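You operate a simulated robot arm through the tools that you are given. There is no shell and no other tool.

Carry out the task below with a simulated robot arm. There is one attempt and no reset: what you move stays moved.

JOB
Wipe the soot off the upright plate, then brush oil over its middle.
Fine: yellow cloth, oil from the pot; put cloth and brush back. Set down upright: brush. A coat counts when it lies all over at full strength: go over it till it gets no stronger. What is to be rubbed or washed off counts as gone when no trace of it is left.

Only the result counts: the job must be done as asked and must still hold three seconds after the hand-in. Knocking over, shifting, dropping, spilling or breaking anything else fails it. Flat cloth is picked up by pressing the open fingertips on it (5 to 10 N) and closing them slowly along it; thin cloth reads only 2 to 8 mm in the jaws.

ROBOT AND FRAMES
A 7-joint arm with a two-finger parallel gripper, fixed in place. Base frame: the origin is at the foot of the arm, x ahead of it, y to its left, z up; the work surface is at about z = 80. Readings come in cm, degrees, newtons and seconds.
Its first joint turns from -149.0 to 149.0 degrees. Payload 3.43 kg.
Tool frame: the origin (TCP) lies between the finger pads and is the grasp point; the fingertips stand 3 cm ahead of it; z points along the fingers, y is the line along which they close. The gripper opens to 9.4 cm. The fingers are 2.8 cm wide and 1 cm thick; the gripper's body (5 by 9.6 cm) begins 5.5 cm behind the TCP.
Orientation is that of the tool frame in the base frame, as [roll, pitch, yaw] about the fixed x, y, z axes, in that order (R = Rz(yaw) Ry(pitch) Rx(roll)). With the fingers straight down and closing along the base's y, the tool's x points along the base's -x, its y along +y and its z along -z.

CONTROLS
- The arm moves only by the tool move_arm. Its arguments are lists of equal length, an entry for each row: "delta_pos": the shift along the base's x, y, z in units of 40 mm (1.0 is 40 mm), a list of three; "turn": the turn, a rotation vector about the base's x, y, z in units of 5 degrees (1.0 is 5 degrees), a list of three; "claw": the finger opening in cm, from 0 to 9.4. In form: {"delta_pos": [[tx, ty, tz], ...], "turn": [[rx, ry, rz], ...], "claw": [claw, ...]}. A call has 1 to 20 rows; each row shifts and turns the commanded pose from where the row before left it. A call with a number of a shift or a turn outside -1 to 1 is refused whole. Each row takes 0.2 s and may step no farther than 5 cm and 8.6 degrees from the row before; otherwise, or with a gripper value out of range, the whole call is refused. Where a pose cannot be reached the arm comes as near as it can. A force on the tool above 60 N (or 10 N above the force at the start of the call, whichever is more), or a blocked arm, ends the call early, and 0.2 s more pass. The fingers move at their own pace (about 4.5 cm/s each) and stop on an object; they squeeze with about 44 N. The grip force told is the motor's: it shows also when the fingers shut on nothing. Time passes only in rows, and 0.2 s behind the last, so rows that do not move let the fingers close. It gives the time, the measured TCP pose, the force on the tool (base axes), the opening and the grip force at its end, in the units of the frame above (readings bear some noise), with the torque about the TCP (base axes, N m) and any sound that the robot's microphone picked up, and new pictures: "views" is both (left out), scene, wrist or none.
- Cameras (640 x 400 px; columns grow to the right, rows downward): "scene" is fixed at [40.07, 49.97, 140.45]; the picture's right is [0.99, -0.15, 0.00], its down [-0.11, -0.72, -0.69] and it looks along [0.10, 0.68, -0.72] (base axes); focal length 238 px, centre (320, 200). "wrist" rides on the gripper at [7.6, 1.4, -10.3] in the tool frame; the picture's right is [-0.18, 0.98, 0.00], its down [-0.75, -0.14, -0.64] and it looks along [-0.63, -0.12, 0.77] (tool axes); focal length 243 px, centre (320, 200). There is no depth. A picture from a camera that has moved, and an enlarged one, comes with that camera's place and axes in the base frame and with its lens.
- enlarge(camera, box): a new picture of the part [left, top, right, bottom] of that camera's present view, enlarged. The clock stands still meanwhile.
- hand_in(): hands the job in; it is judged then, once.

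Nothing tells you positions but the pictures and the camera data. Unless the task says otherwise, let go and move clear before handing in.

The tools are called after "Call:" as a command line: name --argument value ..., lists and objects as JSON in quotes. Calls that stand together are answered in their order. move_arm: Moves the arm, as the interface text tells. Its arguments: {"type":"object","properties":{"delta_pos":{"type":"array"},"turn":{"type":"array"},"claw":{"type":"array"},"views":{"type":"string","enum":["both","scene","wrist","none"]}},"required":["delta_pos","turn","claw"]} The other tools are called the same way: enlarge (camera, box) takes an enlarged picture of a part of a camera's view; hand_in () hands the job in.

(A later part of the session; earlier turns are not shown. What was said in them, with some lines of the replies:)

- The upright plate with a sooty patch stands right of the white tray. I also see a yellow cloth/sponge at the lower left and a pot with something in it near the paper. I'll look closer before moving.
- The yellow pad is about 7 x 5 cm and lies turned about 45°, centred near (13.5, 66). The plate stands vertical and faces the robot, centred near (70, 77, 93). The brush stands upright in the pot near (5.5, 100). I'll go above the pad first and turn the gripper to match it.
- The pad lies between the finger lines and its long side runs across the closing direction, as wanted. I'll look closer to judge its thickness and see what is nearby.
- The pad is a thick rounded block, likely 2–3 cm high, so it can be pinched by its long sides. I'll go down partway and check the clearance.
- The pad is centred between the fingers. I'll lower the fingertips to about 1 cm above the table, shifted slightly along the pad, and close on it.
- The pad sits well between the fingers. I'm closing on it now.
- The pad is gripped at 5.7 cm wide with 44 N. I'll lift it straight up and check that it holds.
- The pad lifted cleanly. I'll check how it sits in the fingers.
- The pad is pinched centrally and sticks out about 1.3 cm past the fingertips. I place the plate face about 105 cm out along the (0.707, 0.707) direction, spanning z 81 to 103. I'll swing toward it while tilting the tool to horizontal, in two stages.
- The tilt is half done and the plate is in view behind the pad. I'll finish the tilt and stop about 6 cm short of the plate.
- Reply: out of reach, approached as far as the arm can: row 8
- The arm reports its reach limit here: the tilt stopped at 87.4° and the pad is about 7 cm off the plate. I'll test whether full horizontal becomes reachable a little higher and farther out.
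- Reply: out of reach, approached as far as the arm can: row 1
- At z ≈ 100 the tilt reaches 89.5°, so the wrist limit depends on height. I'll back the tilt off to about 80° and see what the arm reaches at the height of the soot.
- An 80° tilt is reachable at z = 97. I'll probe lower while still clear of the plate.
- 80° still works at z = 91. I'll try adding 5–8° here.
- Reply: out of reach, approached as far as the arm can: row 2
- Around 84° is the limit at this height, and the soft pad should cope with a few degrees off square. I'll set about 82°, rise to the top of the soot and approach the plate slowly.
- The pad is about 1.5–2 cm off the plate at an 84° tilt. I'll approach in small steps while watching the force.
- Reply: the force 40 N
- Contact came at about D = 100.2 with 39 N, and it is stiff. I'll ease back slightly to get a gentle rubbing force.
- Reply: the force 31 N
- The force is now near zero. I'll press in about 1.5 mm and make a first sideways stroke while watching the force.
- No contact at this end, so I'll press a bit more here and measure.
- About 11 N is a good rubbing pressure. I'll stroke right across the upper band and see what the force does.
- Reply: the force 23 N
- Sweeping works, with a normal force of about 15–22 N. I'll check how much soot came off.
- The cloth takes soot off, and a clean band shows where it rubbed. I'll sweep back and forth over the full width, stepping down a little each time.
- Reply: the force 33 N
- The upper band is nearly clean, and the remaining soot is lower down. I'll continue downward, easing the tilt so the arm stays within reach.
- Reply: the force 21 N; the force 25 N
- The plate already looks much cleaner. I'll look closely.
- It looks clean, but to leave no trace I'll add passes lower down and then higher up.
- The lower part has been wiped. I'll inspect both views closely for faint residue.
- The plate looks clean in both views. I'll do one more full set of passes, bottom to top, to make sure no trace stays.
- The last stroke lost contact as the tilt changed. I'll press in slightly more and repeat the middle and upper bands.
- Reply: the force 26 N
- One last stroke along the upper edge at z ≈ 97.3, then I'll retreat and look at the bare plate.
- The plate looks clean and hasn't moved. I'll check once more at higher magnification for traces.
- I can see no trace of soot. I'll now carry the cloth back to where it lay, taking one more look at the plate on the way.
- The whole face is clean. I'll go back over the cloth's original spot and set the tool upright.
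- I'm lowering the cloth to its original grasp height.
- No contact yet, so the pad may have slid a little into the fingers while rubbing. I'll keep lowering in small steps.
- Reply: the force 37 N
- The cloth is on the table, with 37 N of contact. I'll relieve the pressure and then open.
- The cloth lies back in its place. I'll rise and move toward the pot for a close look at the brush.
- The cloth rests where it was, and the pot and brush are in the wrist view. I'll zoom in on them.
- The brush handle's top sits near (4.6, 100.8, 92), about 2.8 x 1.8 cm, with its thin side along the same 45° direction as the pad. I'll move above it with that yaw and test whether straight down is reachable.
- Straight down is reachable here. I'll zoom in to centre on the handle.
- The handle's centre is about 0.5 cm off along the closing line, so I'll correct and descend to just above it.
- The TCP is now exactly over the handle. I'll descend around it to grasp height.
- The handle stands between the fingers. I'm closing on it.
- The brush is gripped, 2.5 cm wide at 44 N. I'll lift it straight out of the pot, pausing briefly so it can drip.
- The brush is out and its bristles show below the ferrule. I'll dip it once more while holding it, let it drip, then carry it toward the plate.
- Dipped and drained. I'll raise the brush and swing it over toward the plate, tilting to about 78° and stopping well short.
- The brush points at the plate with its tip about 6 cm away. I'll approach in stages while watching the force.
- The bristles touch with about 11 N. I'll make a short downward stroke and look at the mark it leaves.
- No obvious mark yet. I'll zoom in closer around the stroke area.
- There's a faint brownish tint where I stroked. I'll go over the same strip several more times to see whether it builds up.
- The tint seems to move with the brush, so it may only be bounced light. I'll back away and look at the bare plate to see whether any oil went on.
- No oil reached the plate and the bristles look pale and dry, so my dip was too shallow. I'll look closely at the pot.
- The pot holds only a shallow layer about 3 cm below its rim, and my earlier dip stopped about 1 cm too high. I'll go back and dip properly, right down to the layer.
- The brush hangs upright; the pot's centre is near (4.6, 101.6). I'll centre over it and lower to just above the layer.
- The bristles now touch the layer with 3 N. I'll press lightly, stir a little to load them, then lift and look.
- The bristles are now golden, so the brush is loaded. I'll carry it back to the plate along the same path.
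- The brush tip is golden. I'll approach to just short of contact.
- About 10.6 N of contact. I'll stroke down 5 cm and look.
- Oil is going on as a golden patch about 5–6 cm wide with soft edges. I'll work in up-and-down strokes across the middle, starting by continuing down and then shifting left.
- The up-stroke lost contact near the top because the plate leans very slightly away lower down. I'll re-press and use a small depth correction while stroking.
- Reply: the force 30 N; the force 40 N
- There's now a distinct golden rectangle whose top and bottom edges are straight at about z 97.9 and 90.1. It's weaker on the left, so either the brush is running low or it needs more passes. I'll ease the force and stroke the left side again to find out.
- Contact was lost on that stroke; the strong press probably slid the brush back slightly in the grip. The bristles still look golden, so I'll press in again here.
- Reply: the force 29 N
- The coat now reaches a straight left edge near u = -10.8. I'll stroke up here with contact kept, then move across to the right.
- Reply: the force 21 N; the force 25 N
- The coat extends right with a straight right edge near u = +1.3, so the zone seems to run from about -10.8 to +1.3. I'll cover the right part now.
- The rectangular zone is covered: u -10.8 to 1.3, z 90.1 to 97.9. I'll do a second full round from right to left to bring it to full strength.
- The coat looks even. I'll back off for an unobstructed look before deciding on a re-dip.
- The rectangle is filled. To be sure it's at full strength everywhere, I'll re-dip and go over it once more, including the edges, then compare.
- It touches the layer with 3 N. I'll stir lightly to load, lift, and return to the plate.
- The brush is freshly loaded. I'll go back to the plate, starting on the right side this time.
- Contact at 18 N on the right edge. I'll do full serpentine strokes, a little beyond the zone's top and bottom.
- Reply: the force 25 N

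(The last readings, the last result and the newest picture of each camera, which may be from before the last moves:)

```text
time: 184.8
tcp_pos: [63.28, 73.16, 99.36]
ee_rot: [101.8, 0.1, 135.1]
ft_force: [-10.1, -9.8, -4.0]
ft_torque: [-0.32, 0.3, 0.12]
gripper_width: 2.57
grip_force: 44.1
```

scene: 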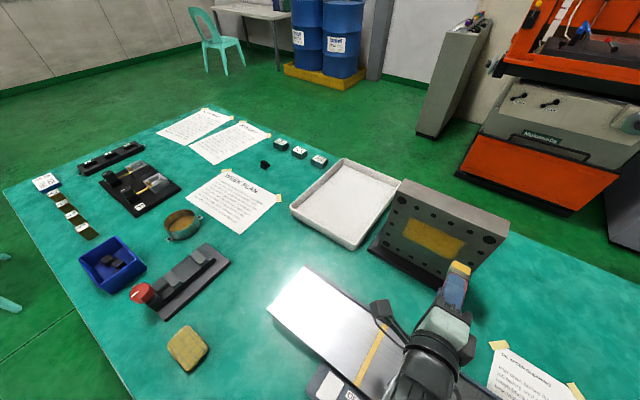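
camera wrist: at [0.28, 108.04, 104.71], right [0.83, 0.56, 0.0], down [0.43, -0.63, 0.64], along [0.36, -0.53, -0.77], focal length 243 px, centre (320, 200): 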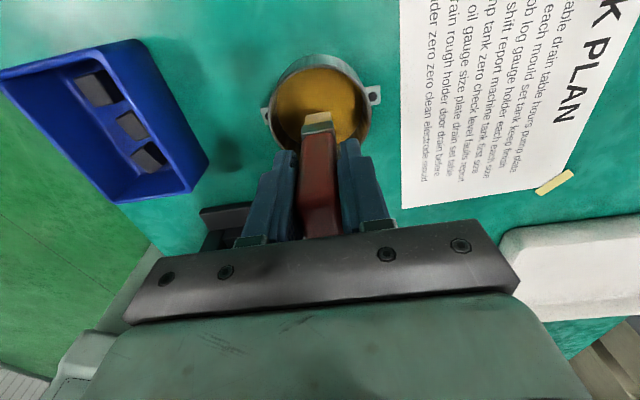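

Call:
move_arm --delta_pos '[[-0.17, 0.19, 0], [-0.18, 0.18, 0], [0, 0, -0.31], [0, 0, -0.31], [0, 0, -0.31], [0, 0, -0.31], [0, 0, -0.31], [0, 0, -0.31], [0, 0, -0.31], [0, 0, -0.31], [-0.17, 0.17, 0], [0, 0, 0.31], [0, 0, 0.31], [0, 0, 0.31], [0, 0, 0.31], [0, 0, 0.31], [0, 0, 0.31], [0, 0, 0.31], [0, 0, 0.31], [0, 0, 0]]' --turn '[[0, 0, 0], [0, 0, 0], [0, 0, 0], [0, 0, 0], [0, 0, 0], [0, 0, 0], [0, 0, 0], [0, 0, 0], [0, 0, 0], [0, 0, 0], [0, 0, 0], [0, 0, 0], [0, 0, 0], [0, 0, 0], [0, 0, 0], [0, 0, 0], [0, 0, 0], [0, 0, 0], [0, 0, 0], [0, 0, 0]]' --claw '[1, 1, 1, 1, 1, 1, 1, 1, 1, 1, 1, 1, 1, 1, 1, 1, 1, 1, 1, 1]' --views "both"

Call:
enlarge --camera "scene" --box '[370, 170, 520, 300]'

```text
time: 189.0
tcp_pos: [61.2, 75.22, 99.38]
ee_rot: [101.7, 0.0, 135.0]
ft_force: [-8.3, -8.2, -4.3]
ft_torque: [-0.3, 0.22, 0.12]
gripper_width: 2.56
grip_force: 44.1
camera wrist: at [48.95, 73.73, 102.76], right [0.27, 0.01, 0.96], down [0.07, -1.0, -0.01], along [0.96, 0.07, -0.27], focal length 243 px, centre (320, 200)
```

scene: 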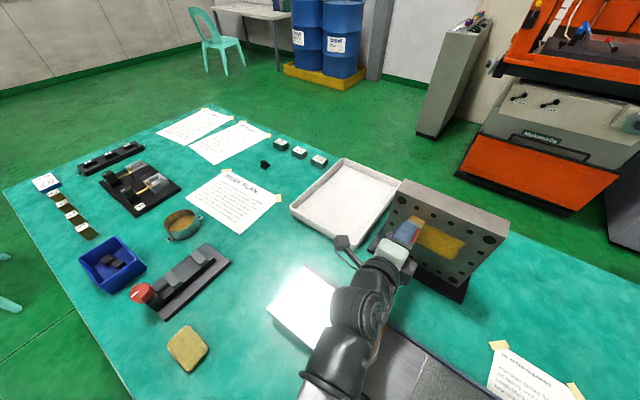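
wrist: 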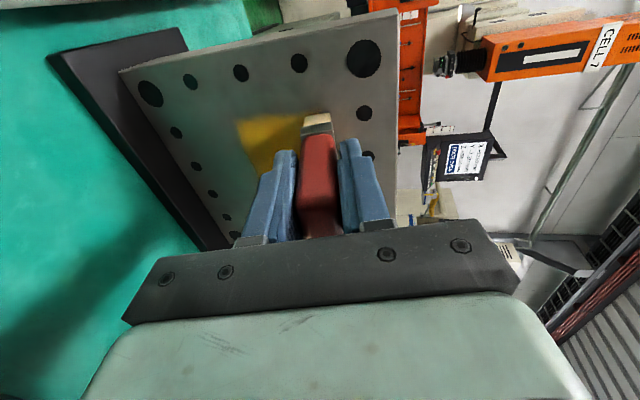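

```text
3.08 times, centred on (445, 235) of scene
camera zoom: at [40.07, 49.97, 140.45], right [0.99, -0.15, 0.0], down [-0.11, -0.72, -0.69], along [0.1, 0.68, -0.72], focal length 732 px, centre (-65, 92)
```

zoom: 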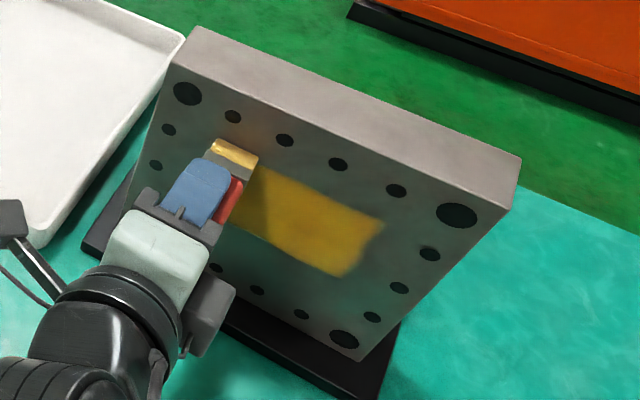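

I'll do one more set of strokes going back to the right, at in-between positions, to fill any thin stripes.

Call:
move_arm --delta_pos '[[0.008, 0.008, -0.31], [0, 0, -0.31], [0, 0, -0.31], [0, 0, -0.31], [0, 0, -0.31], [0, 0, -0.31], [0, 0, -0.31], [0, 0, -0.31], [0.17, -0.17, 0], [0.17, -0.17, 0], [0, 0, 0.31], [0, 0, 0.31], [0, 0, 0.31], [0, 0, 0.31], [0, 0, 0.31], [0, 0, 0.31], [0, 0, 0.31], [0, 0, 0.31], [0, 0, 0]]' --turn '[[0, 0, 0], [0, 0, 0], [0, 0, 0], [0, 0, 0], [0, 0, 0], [0, 0, 0], [0, 0, 0], [0, 0, 0], [0, 0, 0], [0, 0, 0], [0, 0, 0], [0, 0, 0], [0, 0, 0], [0, 0, 0], [0, 0, 0], [0, 0, 0], [0, 0, 0], [0, 0, 0], [0, 0, 0]]' --claw '[1, 1, 1, 1, 1, 1, 1, 1, 1, 1, 1, 1, 1, 1, 1, 1, 1, 1, 1]' --views "none"

Call:
move_arm --delta_pos '[[0.17, -0.17, 0], [0.17, -0.17, 0], [0, 0, -0.31], [0, 0, -0.31], [0, 0, -0.31], [0, 0, -0.31], [0, 0, -0.31], [0, 0, -0.31], [0, 0, -0.31], [0, 0, -0.31], [0.34, -0.34, 0], [0, 0, 0.31], [0, 0, 0.31], [0, 0, 0.31], [0, 0, 0.31], [0, 0, 0.31], [0, 0, 0.31], [0, 0, 0.31], [0, 0, 0.31], [0, 0, 0]]' --turn '[[0, 0, 0], [0, 0, 0], [0, 0, 0], [0, 0, 0], [0, 0, 0], [0, 0, 0], [0, 0, 0], [0, 0, 0], [0, 0, 0], [0, 0, 0], [0, 0, 0], [0, 0, 0], [0, 0, 0], [0, 0, 0], [0, 0, 0], [0, 0, 0], [0, 0, 0], [0, 0, 0], [0, 0, 0], [0, 0, 0]]' --claw '[1, 1, 1, 1, 1, 1, 1, 1, 1, 1, 1, 1, 1, 1, 1, 1, 1, 1, 1, 1]' --views "none"

Call:
move_arm --delta_pos '[[0.17, -0.17, 0], [0.17, -0.17, 0], [0, 0, -0.31], [0, 0, -0.31], [0, 0, -0.31], [0, 0, -0.31], [0, 0, -0.31], [0, 0, -0.31], [0, 0, -0.31], [0, 0, -0.31], [0.34, -0.34, 0], [0, 0, 0.31], [0, 0, 0.31], [0, 0, 0.31], [0, 0, 0.31], [0, 0, 0.31], [0, 0, 0.31], [0, 0, 0.31], [0, 0, 0.31], [0, 0, 0]]' --turn '[[0, 0, 0], [0, 0, 0], [0, 0, 0], [0, 0, 0], [0, 0, 0], [0, 0, 0], [0, 0, 0], [0, 0, 0], [0, 0, 0], [0, 0, 0], [0, 0, 0], [0, 0, 0], [0, 0, 0], [0, 0, 0], [0, 0, 0], [0, 0, 0], [0, 0, 0], [0, 0, 0], [0, 0, 0], [0, 0, 0]]' --claw '[1, 1, 1, 1, 1, 1, 1, 1, 1, 1, 1, 1, 1, 1, 1, 1, 1, 1, 1, 1]' --views "both"

Call:
enlarge --camera "scene" --box '[370, 170, 520, 300]'

```text
time: 193.0
tcp_pos: [62.51, 73.92, 99.25]
ee_rot: [101.8, -0.1, 135.1]
ft_force: [-8.6, -8.8, -3.7]
ft_torque: [-0.26, 0.27, 0.06]
gripper_width: 2.57
grip_force: 43.7
```

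```text
time: 197.2
tcp_pos: [65.29, 71.11, 99.41]
ee_rot: [101.7, 0.0, 135.0]
ft_force: [-6.7, -5.8, -3.4]
ft_torque: [-0.19, 0.19, 0.1]
gripper_width: 2.55
grip_force: 43.9
```

```text
time: 201.4
tcp_pos: [68.08, 68.64, 99.3]
ee_rot: [101.8, 0.0, 135.0]
ft_force: [-2.6, -3.1, -1.6]
ft_torque: [-0.14, 0.11, 0.04]
gripper_width: 2.56
grip_force: 43.7
camera wrist: at [55.73, 67.0, 102.71], right [0.27, 0.01, 0.96], down [0.07, -1.0, -0.01], along [0.96, 0.07, -0.27], focal length 243 px, centre (320, 200)
```

scene: 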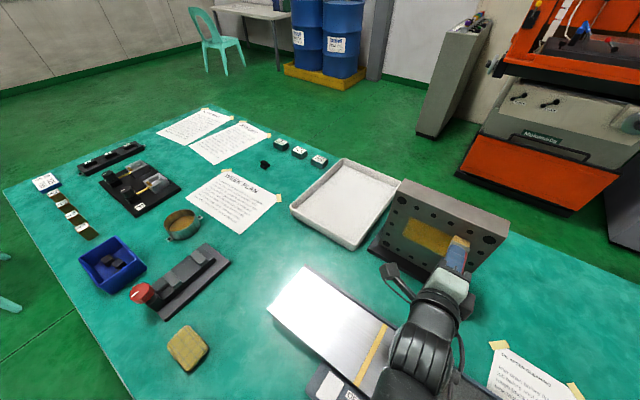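
wrist: 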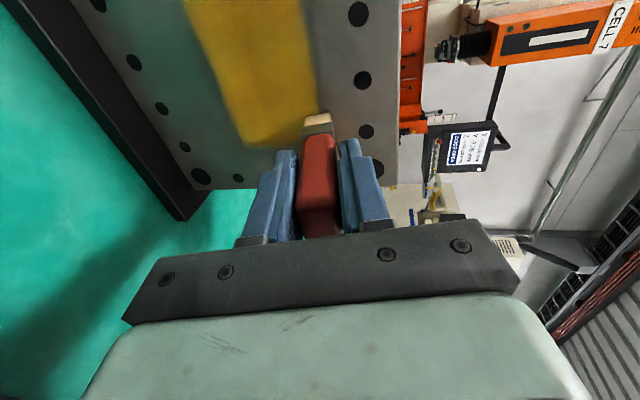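

```text
3.08 times, centred on (445, 235) of scene
camera zoom: at [40.07, 49.97, 140.45], right [0.99, -0.15, 0.0], down [-0.11, -0.72, -0.69], along [0.1, 0.68, -0.72], focal length 732 px, centre (-65, 92)
```

zoom: 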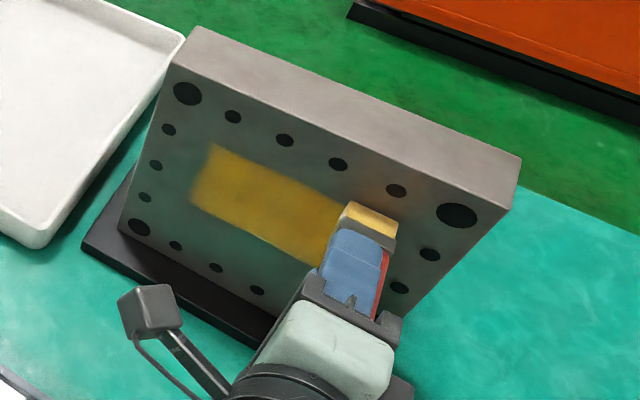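

One last pair of strokes at the right edge with a touch more pressure, then I'll retreat and inspect.

Call:
move_arm --delta_pos '[[0.012, 0.012, 0], [0, 0, -0.31], [0, 0, -0.31], [0, 0, -0.31], [0, 0, -0.31], [0, 0, -0.31], [0, 0, -0.31], [0, 0, -0.31], [0, 0, -0.31], [0.28, -0.28, 0], [0, 0, 0.31], [0, 0, 0.31], [0, 0, 0.31], [0, 0, 0.31], [0, 0, 0.31], [0, 0, 0.31], [0, 0, 0.31], [0, 0, 0.31], [0, 0, 0]]' --turn '[[0, 0, 0], [0, 0, 0], [0, 0, 0], [0, 0, 0], [0, 0, 0], [0, 0, 0], [0, 0, 0], [0, 0, 0], [0, 0, 0], [0, 0, 0], [0, 0, 0], [0, 0, 0], [0, 0, 0], [0, 0, 0], [0, 0, 0], [0, 0, 0], [0, 0, 0], [0, 0, 0], [0, 0, 0]]' --claw '[1, 1, 1, 1, 1, 1, 1, 1, 1, 1, 1, 1, 1, 1, 1, 1, 1, 1, 1]' --views "none"

Call:
move_arm --delta_pos '[[-0.6, -0.6, 0], [-0.7, -0.7, 0], [-0.85, -0.3, 0.1], [-0.9, 0, 0.2], [-0.9, 0.3, 0.2], [-0.9, 0.3, 0.2], [0, 0, 0]]' --turn '[[0, 0, 0], [0, 0, 0], [-0.6, 0.6, 0], [-0.6, 0.6, 0], [-0.6, 0.6, 0], [-0.6, 0.6, 0], [0, 0, 0]]' --claw '[1, 1, 1, 1, 1, 1, 1]' --views "both"

Call:
enlarge --camera "scene" --box '[395, 200, 475, 270]'

Call:
enlarge --camera "scene" --box '[370, 170, 520, 300]'

Call:
enlarge --camera "wrist" --box '[300, 20, 500, 200]'

```text
time: 205.4
tcp_pos: [69.08, 67.24, 99.39]
ee_rot: [101.6, 0.0, 134.9]
ft_force: [-10.0, -8.9, -5.3]
ft_torque: [-0.3, 0.31, -0.04]
gripper_width: 2.57
grip_force: 44.1
```

```text
time: 207.0
tcp_pos: [49.63, 63.43, 102.02]
ee_rot: [118.6, 0.0, 134.9]
ft_force: [0.0, 0.0, -1.0]
ft_torque: [-0.01, 0.0, 0.03]
gripper_width: 2.55
grip_force: 43.4
camera wrist: at [38.49, 62.88, 108.24], right [0.46, 0.2, 0.86], down [0.09, -0.98, 0.18], along [0.88, -0.01, -0.47], focal length 243 px, centre (320, 200)
```

scene: 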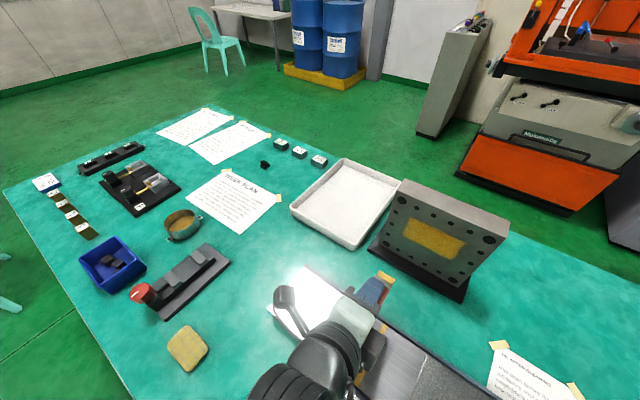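
wrist: 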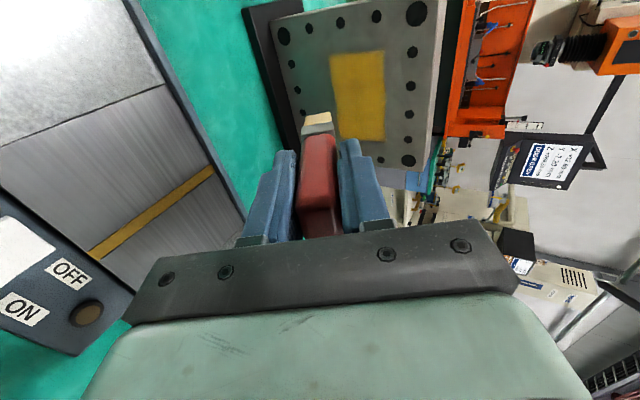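

```text
5.71 times, centred on (435, 235) of scene
camera zoom: at [40.07, 49.97, 140.45], right [0.99, -0.15, 0.0], down [-0.11, -0.72, -0.69], along [0.1, 0.68, -0.72], focal length 1358 px, centre (-337, 0)
```

zoom: 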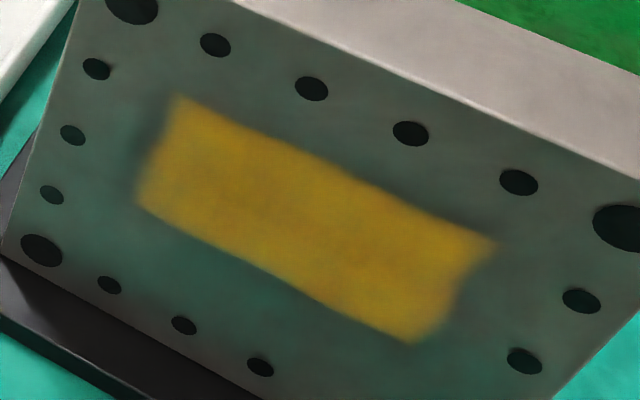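

```text
3.08 times, centred on (445, 235) of scene
camera zoom: at [40.07, 49.97, 140.45], right [0.99, -0.15, 0.0], down [-0.11, -0.72, -0.69], along [0.1, 0.68, -0.72], focal length 732 px, centre (-65, 92)
```

zoom: 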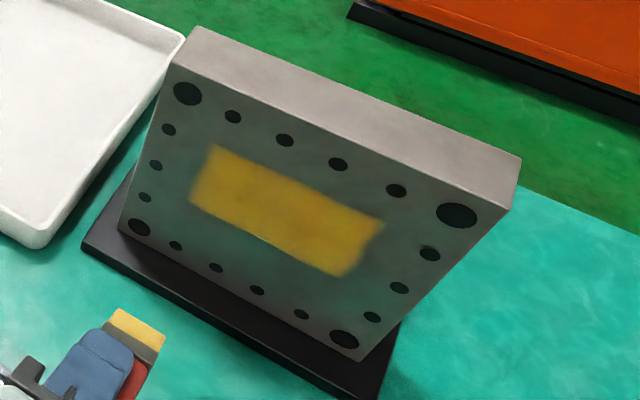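

```text
2.22 times, centred on (400, 110) of wrist
camera zoom: at [38.49, 62.88, 108.24], right [0.46, 0.2, 0.86], down [0.09, -0.98, 0.18], along [0.88, -0.01, -0.47], focal length 539 px, centre (142, 400)
```

zoom: 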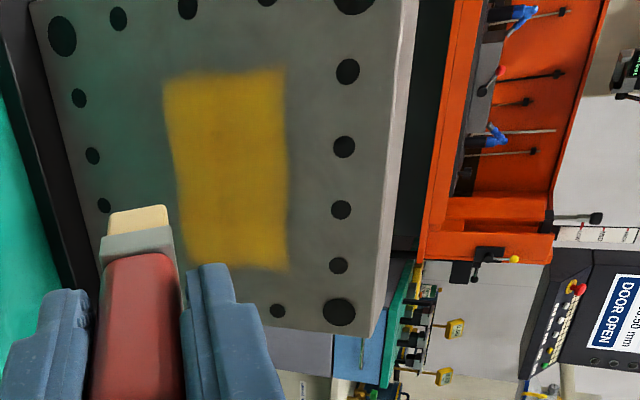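

The coat looks exactly the same as before this round, so it's at full strength. Now I'll take the brush back to the pot.

Call:
move_arm --delta_pos '[[-0.75, 0.636, 0.15], [-0.75, 0.636, 0.15], [-0.75, 0.636, 0.15], [-0.75, 0.636, 0.15], [-0.75, 0.636, 0.15], [-0.75, 0.636, 0], [-0.75, 0.636, 0], [-0.75, 0.636, 0], [-0.75, 0.636, 0], [-0.75, 0.636, 0], [-0.75, 0.636, 0], [-0.75, 0.636, 0], [-0.75, 0.636, 0], [-0.75, 0.636, 0], [-0.75, 0.636, 0], [0, 0, 0]]' --turn '[[-0.579, 0.579, 0], [-0.579, 0.579, 0], [-0.579, 0.579, 0], [-0.579, 0.579, 0], [-0.579, 0.579, 0], [-0.579, 0.579, 0], [-0.579, 0.579, 0], [-0.579, 0.579, 0], [-0.579, 0.579, 0], [-0.579, 0.579, 0], [-0.579, 0.579, 0], [-0.579, 0.579, 0], [-0.579, 0.579, 0], [-0.579, 0.579, 0], [-0.579, 0.579, 0], [0, 0, 0]]' --claw '[1, 1, 1, 1, 1, 1, 1, 1, 1, 1, 1, 1, 1, 1, 1, 1]' --views "both"

Call:
enlarge --camera "wrist" --box '[240, 20, 400, 250]'

Call:
enlarge --camera "scene" --box '[110, 130, 220, 250]'

```text
time: 210.4
tcp_pos: [4.67, 101.37, 105.2]
ee_rot: [-179.9, 0.0, 135.0]
ft_force: [0.6, -0.2, -0.8]
ft_torque: [0.03, -0.01, -0.01]
gripper_width: 2.54
grip_force: 44.3
camera wrist: at [0.39, 107.95, 115.36], right [0.83, 0.56, 0.0], down [0.43, -0.63, 0.64], along [0.36, -0.53, -0.77], focal length 243 px, centre (320, 200)
```

scene: 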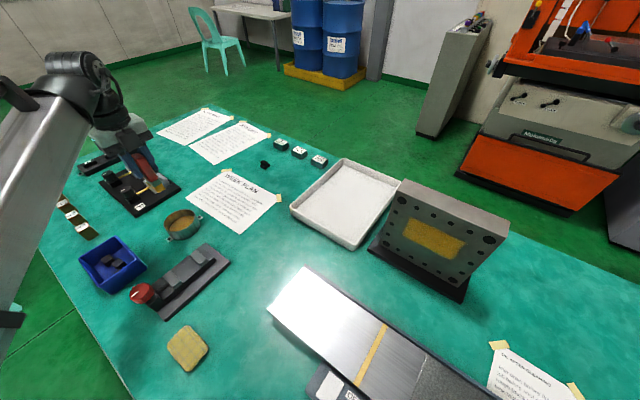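
wrist: 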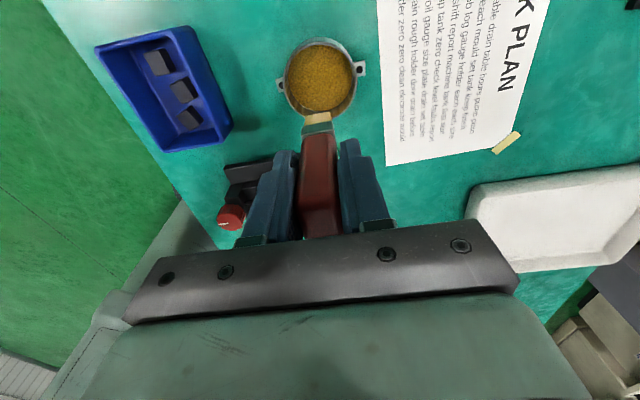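

```text
1.74 times, centred on (320, 135) of wrist
camera zoom: at [0.39, 107.95, 115.36], right [0.83, 0.56, 0.0], down [0.43, -0.63, 0.64], along [0.36, -0.53, -0.77], focal length 422 px, centre (320, 313)
```

zoom: 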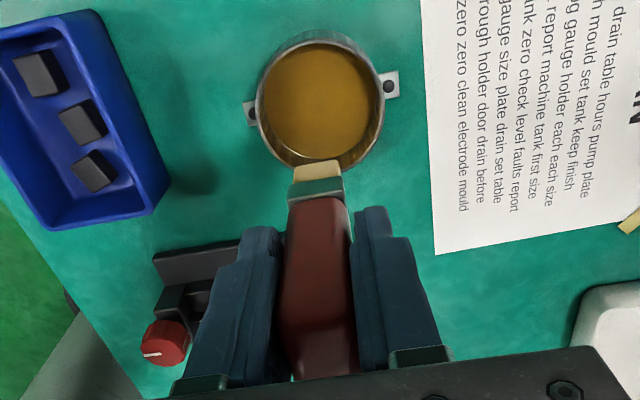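

```text
3.33 times, centred on (165, 190) of scene
camera zoom: at [40.07, 49.97, 140.45], right [0.99, -0.15, 0.0], down [-0.11, -0.72, -0.69], along [0.1, 0.68, -0.72], focal length 792 px, centre (837, 233)
```

zoom: 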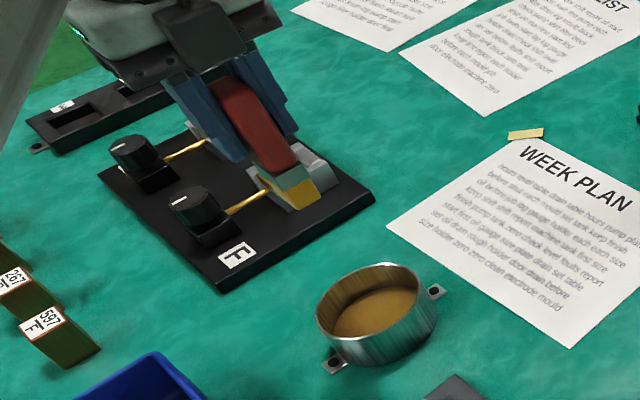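

The brush is still straight in the grip. I'll lower it into the pot at its original spot.

Call:
move_arm --delta_pos '[[-0.01, 0.055, -0.8], [0, 0, -0.9], [0, 0, -0.9], [0, 0, -0.7], [0, 0, -0.4], [0, 0, 0]]' --turn '[[0, 0, 0], [0, 0, 0], [0, 0, 0], [0, 0, 0], [0, 0, 0], [0, 0, 0]]' --claw '[1, 1, 1, 1, 1, 1]' --views "none"

Call:
move_arm --delta_pos '[[0, 0, -0.1], [0, 0, -0.06], [0, 0, 0]]' --turn '[[0, 0, 0], [0, 0, 0], [0, 0, 0]]' --claw '[1, 1, 1]' --views "wrist"

```text
time: 211.8
tcp_pos: [4.61, 101.77, 90.31]
ee_rot: [-180.0, 0.0, 135.0]
ft_force: [0.3, 0.0, -1.1]
ft_torque: [-0.01, 0.02, 0.0]
gripper_width: 2.53
grip_force: 43.7
```

```text
time: 212.6
tcp_pos: [4.63, 101.79, 89.66]
ee_rot: [179.9, 0.0, 135.0]
ft_force: [-0.1, 0.9, -0.6]
ft_torque: [0.02, -0.01, 0.03]
gripper_width: 2.54
grip_force: 43.6
camera wrist: at [0.35, 108.16, 99.83], right [0.83, 0.56, 0.0], down [0.43, -0.63, 0.64], along [0.36, -0.53, -0.77], focal length 243 px, centre (320, 200)
```

wrist: 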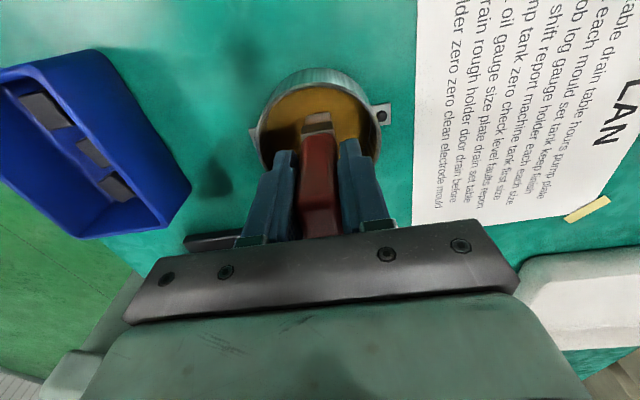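

Call:
move_arm --delta_pos '[[0, -0.035, 0], [0, 0, -0.06], [0, 0, 0]]' --turn '[[0, 0, 0], [0, 0, 0], [0, 0, 0]]' --claw '[1, 1, 1]' --views "none"

Call:
move_arm --delta_pos '[[0, 0, -0.025], [0, 0, 0]]' --turn '[[0, 0, 0], [0, 0, 0]]' --claw '[1, 1]' --views "none"

```text
time: 213.4
tcp_pos: [4.61, 101.53, 89.45]
ee_rot: [-179.9, 0.0, 135.0]
ft_force: [-0.4, -0.3, 0.8]
ft_torque: [-0.02, -0.01, 0.03]
gripper_width: 2.54
grip_force: 44.2
```

```text
time: 214.0
tcp_pos: [4.58, 101.69, 89.3]
ee_rot: [180.0, 0.0, 135.1]
ft_force: [-0.6, -0.7, -1.0]
ft_torque: [-0.01, -0.02, 0.02]
gripper_width: 2.54
grip_force: 44.0
```

Call:
move_arm --delta_pos '[[0, 0, -0.025], [0, 0, 0]]' --turn '[[0, 0, 0], [0, 0, 0]]' --claw '[1, 1]' --views "none"

Call:
move_arm --delta_pos '[[0, 0, -0.02], [0, 0, 0]]' --turn '[[0, 0, 0], [0, 0, 0]]' --claw '[1, 1]' --views "none"

```text
time: 214.6
tcp_pos: [4.72, 101.5, 89.24]
ee_rot: [180.0, 0.0, 135.0]
ft_force: [-0.9, -0.2, 3.5]
ft_torque: [0.08, 0.0, 0.0]
gripper_width: 2.55
grip_force: 43.1
```

```text
time: 215.2
tcp_pos: [4.69, 101.53, 89.33]
ee_rot: [179.8, -0.1, 134.9]
ft_force: [0.4, 1.8, 14.0]
ft_torque: [0.11, -0.07, 0.01]
gripper_width: 2.55
grip_force: 44.8
```

The brush stands on the pot floor (14 N). I'll relieve it to a light touch and open slowly.

Call:
move_arm --delta_pos '[[0, 0, 0.02], [0, 0, 0], [0, 0, 0], [0, 0, 0], [0, 0, 0], [0, 0, 0], [0, 0, 0], [0, 0, 0], [0, 0, 0]]' --turn '[[0, 0, 0], [0, 0, 0], [0, 0, 0], [0, 0, 0], [0, 0, 0], [0, 0, 0], [0, 0, 0], [0, 0, 0], [0, 0, 0]]' --claw '[1, 1, 2.6, 2.8, 3.2, 4, 5, 6, 7]' --views "both"

Call:
enlarge --camera "wrist" --box '[220, 40, 420, 250]'

```text
time: 217.2
tcp_pos: [4.67, 101.42, 89.23]
ee_rot: [-180.0, 0.1, 135.1]
ft_force: [0.5, 1.3, 0.3]
ft_torque: [-0.01, 0.01, 0.03]
gripper_width: 7.01
grip_force: 0.1
camera wrist: at [0.39, 107.99, 99.4], right [0.83, 0.56, 0.0], down [0.43, -0.63, 0.64], along [0.36, -0.53, -0.77], focal length 243 px, centre (320, 200)
```

scene: 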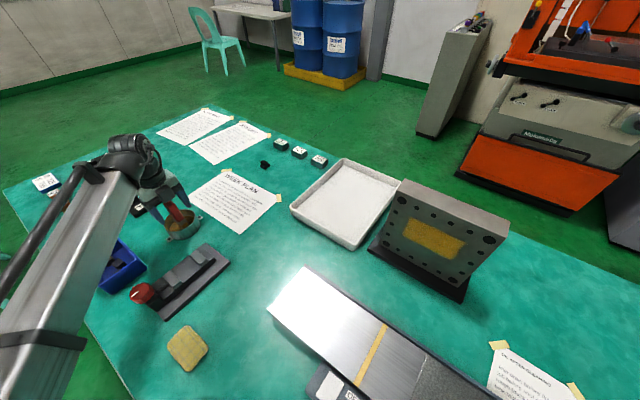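
wrist: 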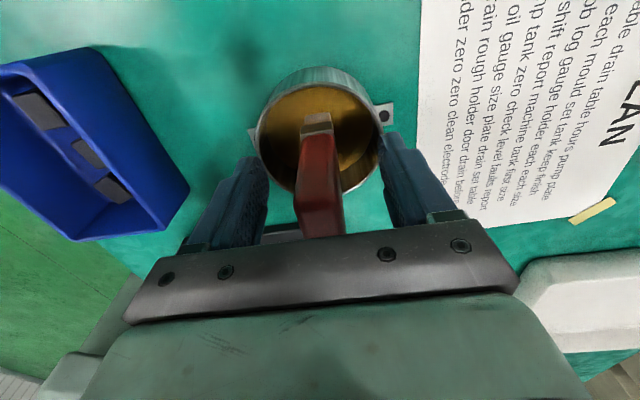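

```text
1.90 times, centred on (320, 145) of wrist
camera zoom: at [0.39, 107.99, 99.4], right [0.83, 0.56, 0.0], down [0.43, -0.63, 0.64], along [0.36, -0.53, -0.77], focal length 462 px, centre (320, 305)
```

zoom: 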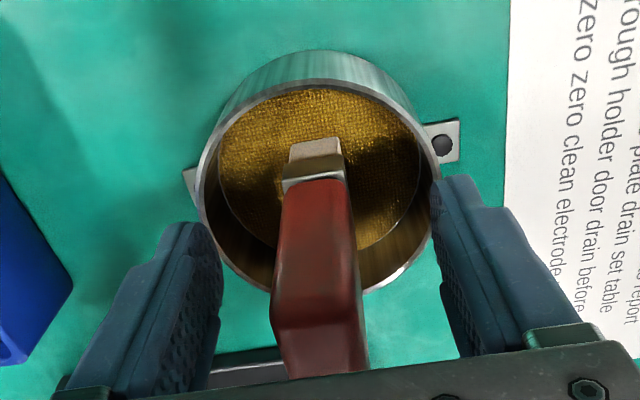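

The brush stands upright on its own. I'll raise the gripper straight up and clear.

Call:
move_arm --delta_pos '[[0, 0, 0.3], [0, 0, 0.5], [0, 0, 0.6], [0, 0, 0.8], [0, 0, 0.8], [0, 0, 0.8], [-0.3, -0.5, 0.6], [-0.3, -0.5, 0.4], [-0.3, -0.5, 0], [-0.3, -0.5, 0], [0, 0, 0]]' --turn '[[0, 0, 0], [0, 0, 0], [0, 0, 0], [0, 0, 0], [0, 0, 0], [0, 0, 0], [0, 0, 1], [0, 0, 1], [0, 0, 1], [0, 0, 1], [0, 0, 0]]' --claw '[7, 7, 7, 7, 7, 7, 7, 7, 7, 7, 7]' --views "both"

Call:
enlarge --camera "scene" --box '[140, 180, 230, 260]'

Call:
enlarge --camera "scene" --box '[370, 170, 520, 300]'

Call:
enlarge --camera "scene" --box '[100, 280, 300, 400]'

```text
time: 219.6
tcp_pos: [-0.19, 93.53, 108.4]
ee_rot: [180.0, 0.1, 155.1]
ft_force: [-0.2, -0.4, 0.2]
ft_torque: [-0.02, 0.0, 0.0]
gripper_width: 6.98
grip_force: 0.0
camera wrist: at [-6.38, 98.08, 118.62], right [0.58, 0.81, 0.0], down [0.62, -0.45, 0.64], along [0.52, -0.37, -0.77], focal length 243 px, centre (320, 200)
```

scene: 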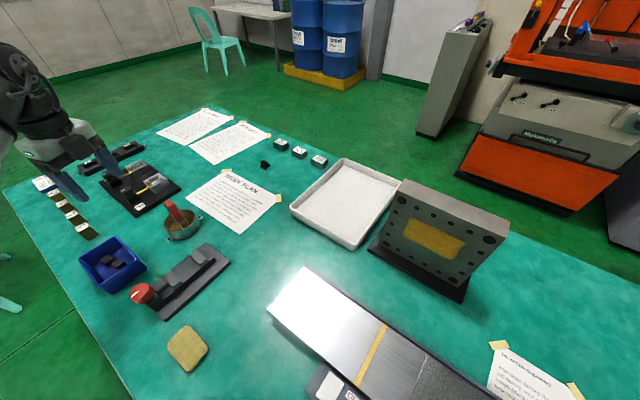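
wrist: 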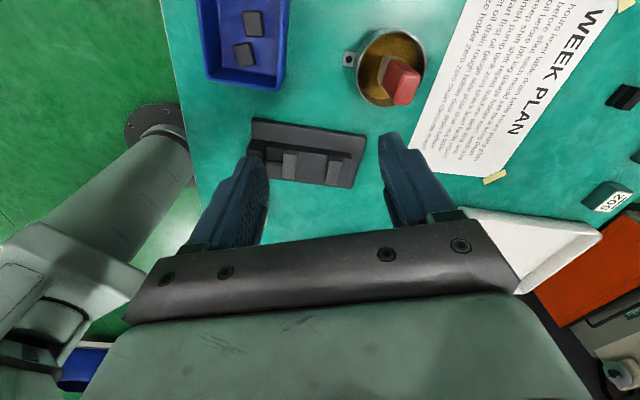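

```text
5.00 times, centred on (185, 220) of scene
camera zoom: at [40.07, 49.97, 140.45], right [0.99, -0.15, 0.0], down [-0.11, -0.72, -0.69], along [0.1, 0.68, -0.72], focal length 1189 px, centre (995, 100)
```

zoom: 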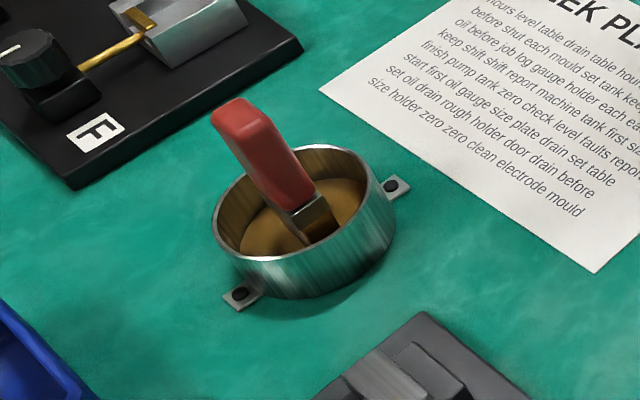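

```text
3.08 times, centred on (445, 235) of scene
camera zoom: at [40.07, 49.97, 140.45], right [0.99, -0.15, 0.0], down [-0.11, -0.72, -0.69], along [0.1, 0.68, -0.72], focal length 732 px, centre (-65, 92)
```

zoom: 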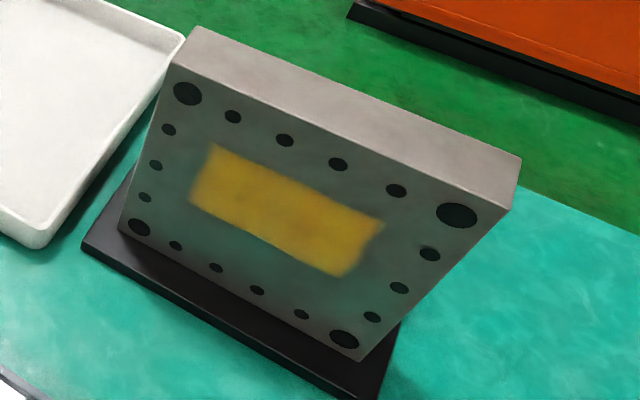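

```text
3.20 times, centred on (200, 340) of scene
camera zoom: at [40.07, 49.97, 140.45], right [0.99, -0.15, 0.0], down [-0.11, -0.72, -0.69], along [0.1, 0.68, -0.72], focal length 761 px, centre (704, -248)
```

zoom: 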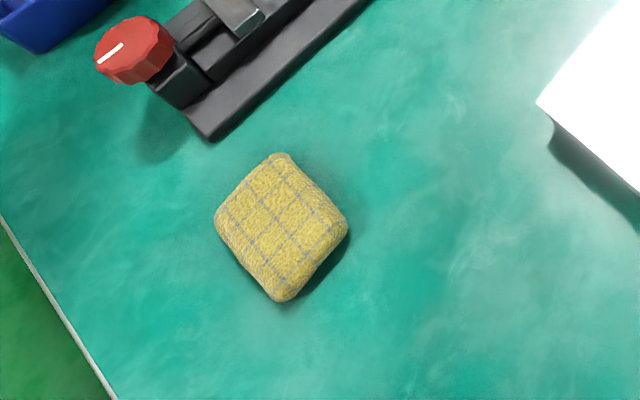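

Everything is in place: the brush is upright in the pot, the cloth is back and the arm is clear. One last close look at the coat before handing in.

Call:
enlarge --camera "scene" --box '[400, 212, 468, 262]'

Call:
move_arm --delta_pos '[[0, 0, 0.3], [0, 0, 0], [0, 0, 0], [0, 0, 0], [0, 0, 0]]' --turn '[[0, 0, 0], [0, 0, 0], [0, 0, 0], [0, 0, 0], [0, 0, 0]]' --claw '[7, 7, 7, 7, 7]' --views "scene"

```text
8.00 times, centred on (434, 237) of scene
camera zoom: at [40.07, 49.97, 140.45], right [0.99, -0.15, 0.0], down [-0.11, -0.72, -0.69], along [0.1, 0.68, -0.72], focal length 1902 px, centre (-592, -96)
```

zoom: 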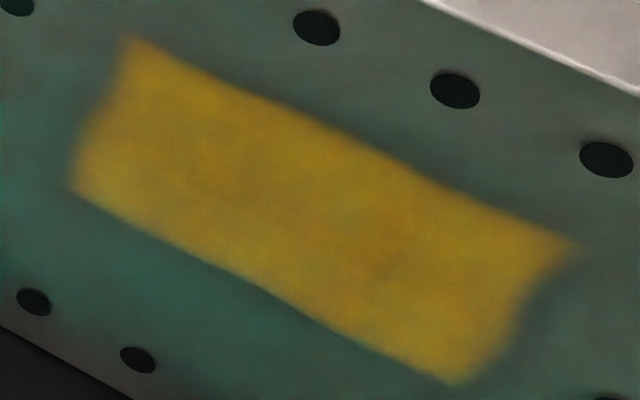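

```text
time: 220.8
tcp_pos: [-0.16, 93.55, 109.69]
ee_rot: [179.9, 0.0, 155.0]
ft_force: [-0.8, 0.0, 0.8]
ft_torque: [0.0, 0.02, -0.04]
gripper_width: 6.98
grip_force: 0.1
```

scene: 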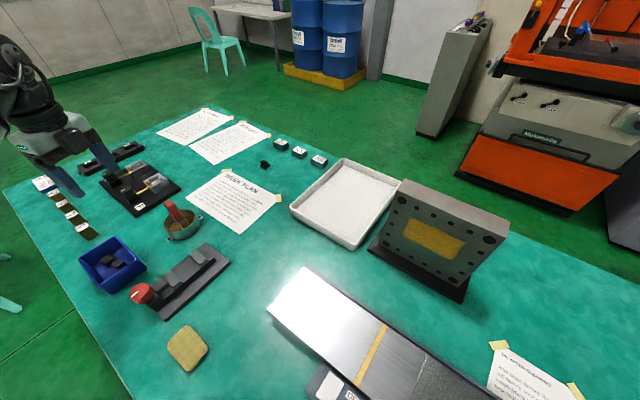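

The coat is even over the whole middle and no soot is visible. The cloth lies in its place, the brush stands upright in the pot and the arm is clear, so I'm handing in.

Call:
hand_in

```text
The job is handed in.
```

I wiped the soot off the upright plate and oiled its middle, and the job is handed in. No verdict came back from the hand-in.

- **Soot:** I rubbed it off with the yellow cloth, covering the sooty area with several passes. In close-ups of the bare plate I could see no trace left.
- **Oil:** The coat fills a clear rectangle in the middle of the plate, about 12 by 8 cm. The brush went on dry at first because my first dip was too shallow, so I dipped it again before oiling. After a second dip I went over the whole area once more; the coat looked no stronger, so I took it as full strength.
- **Cloth:** It is back where it lay, shifted by about 0.4 cm at most.
- **Brush:** It stands upright in the pot again, and it was still standing in the last picture before the hand-in.

Nothing else looked moved or knocked over in the last pictures, and the arm was let go and clear when I handed in.
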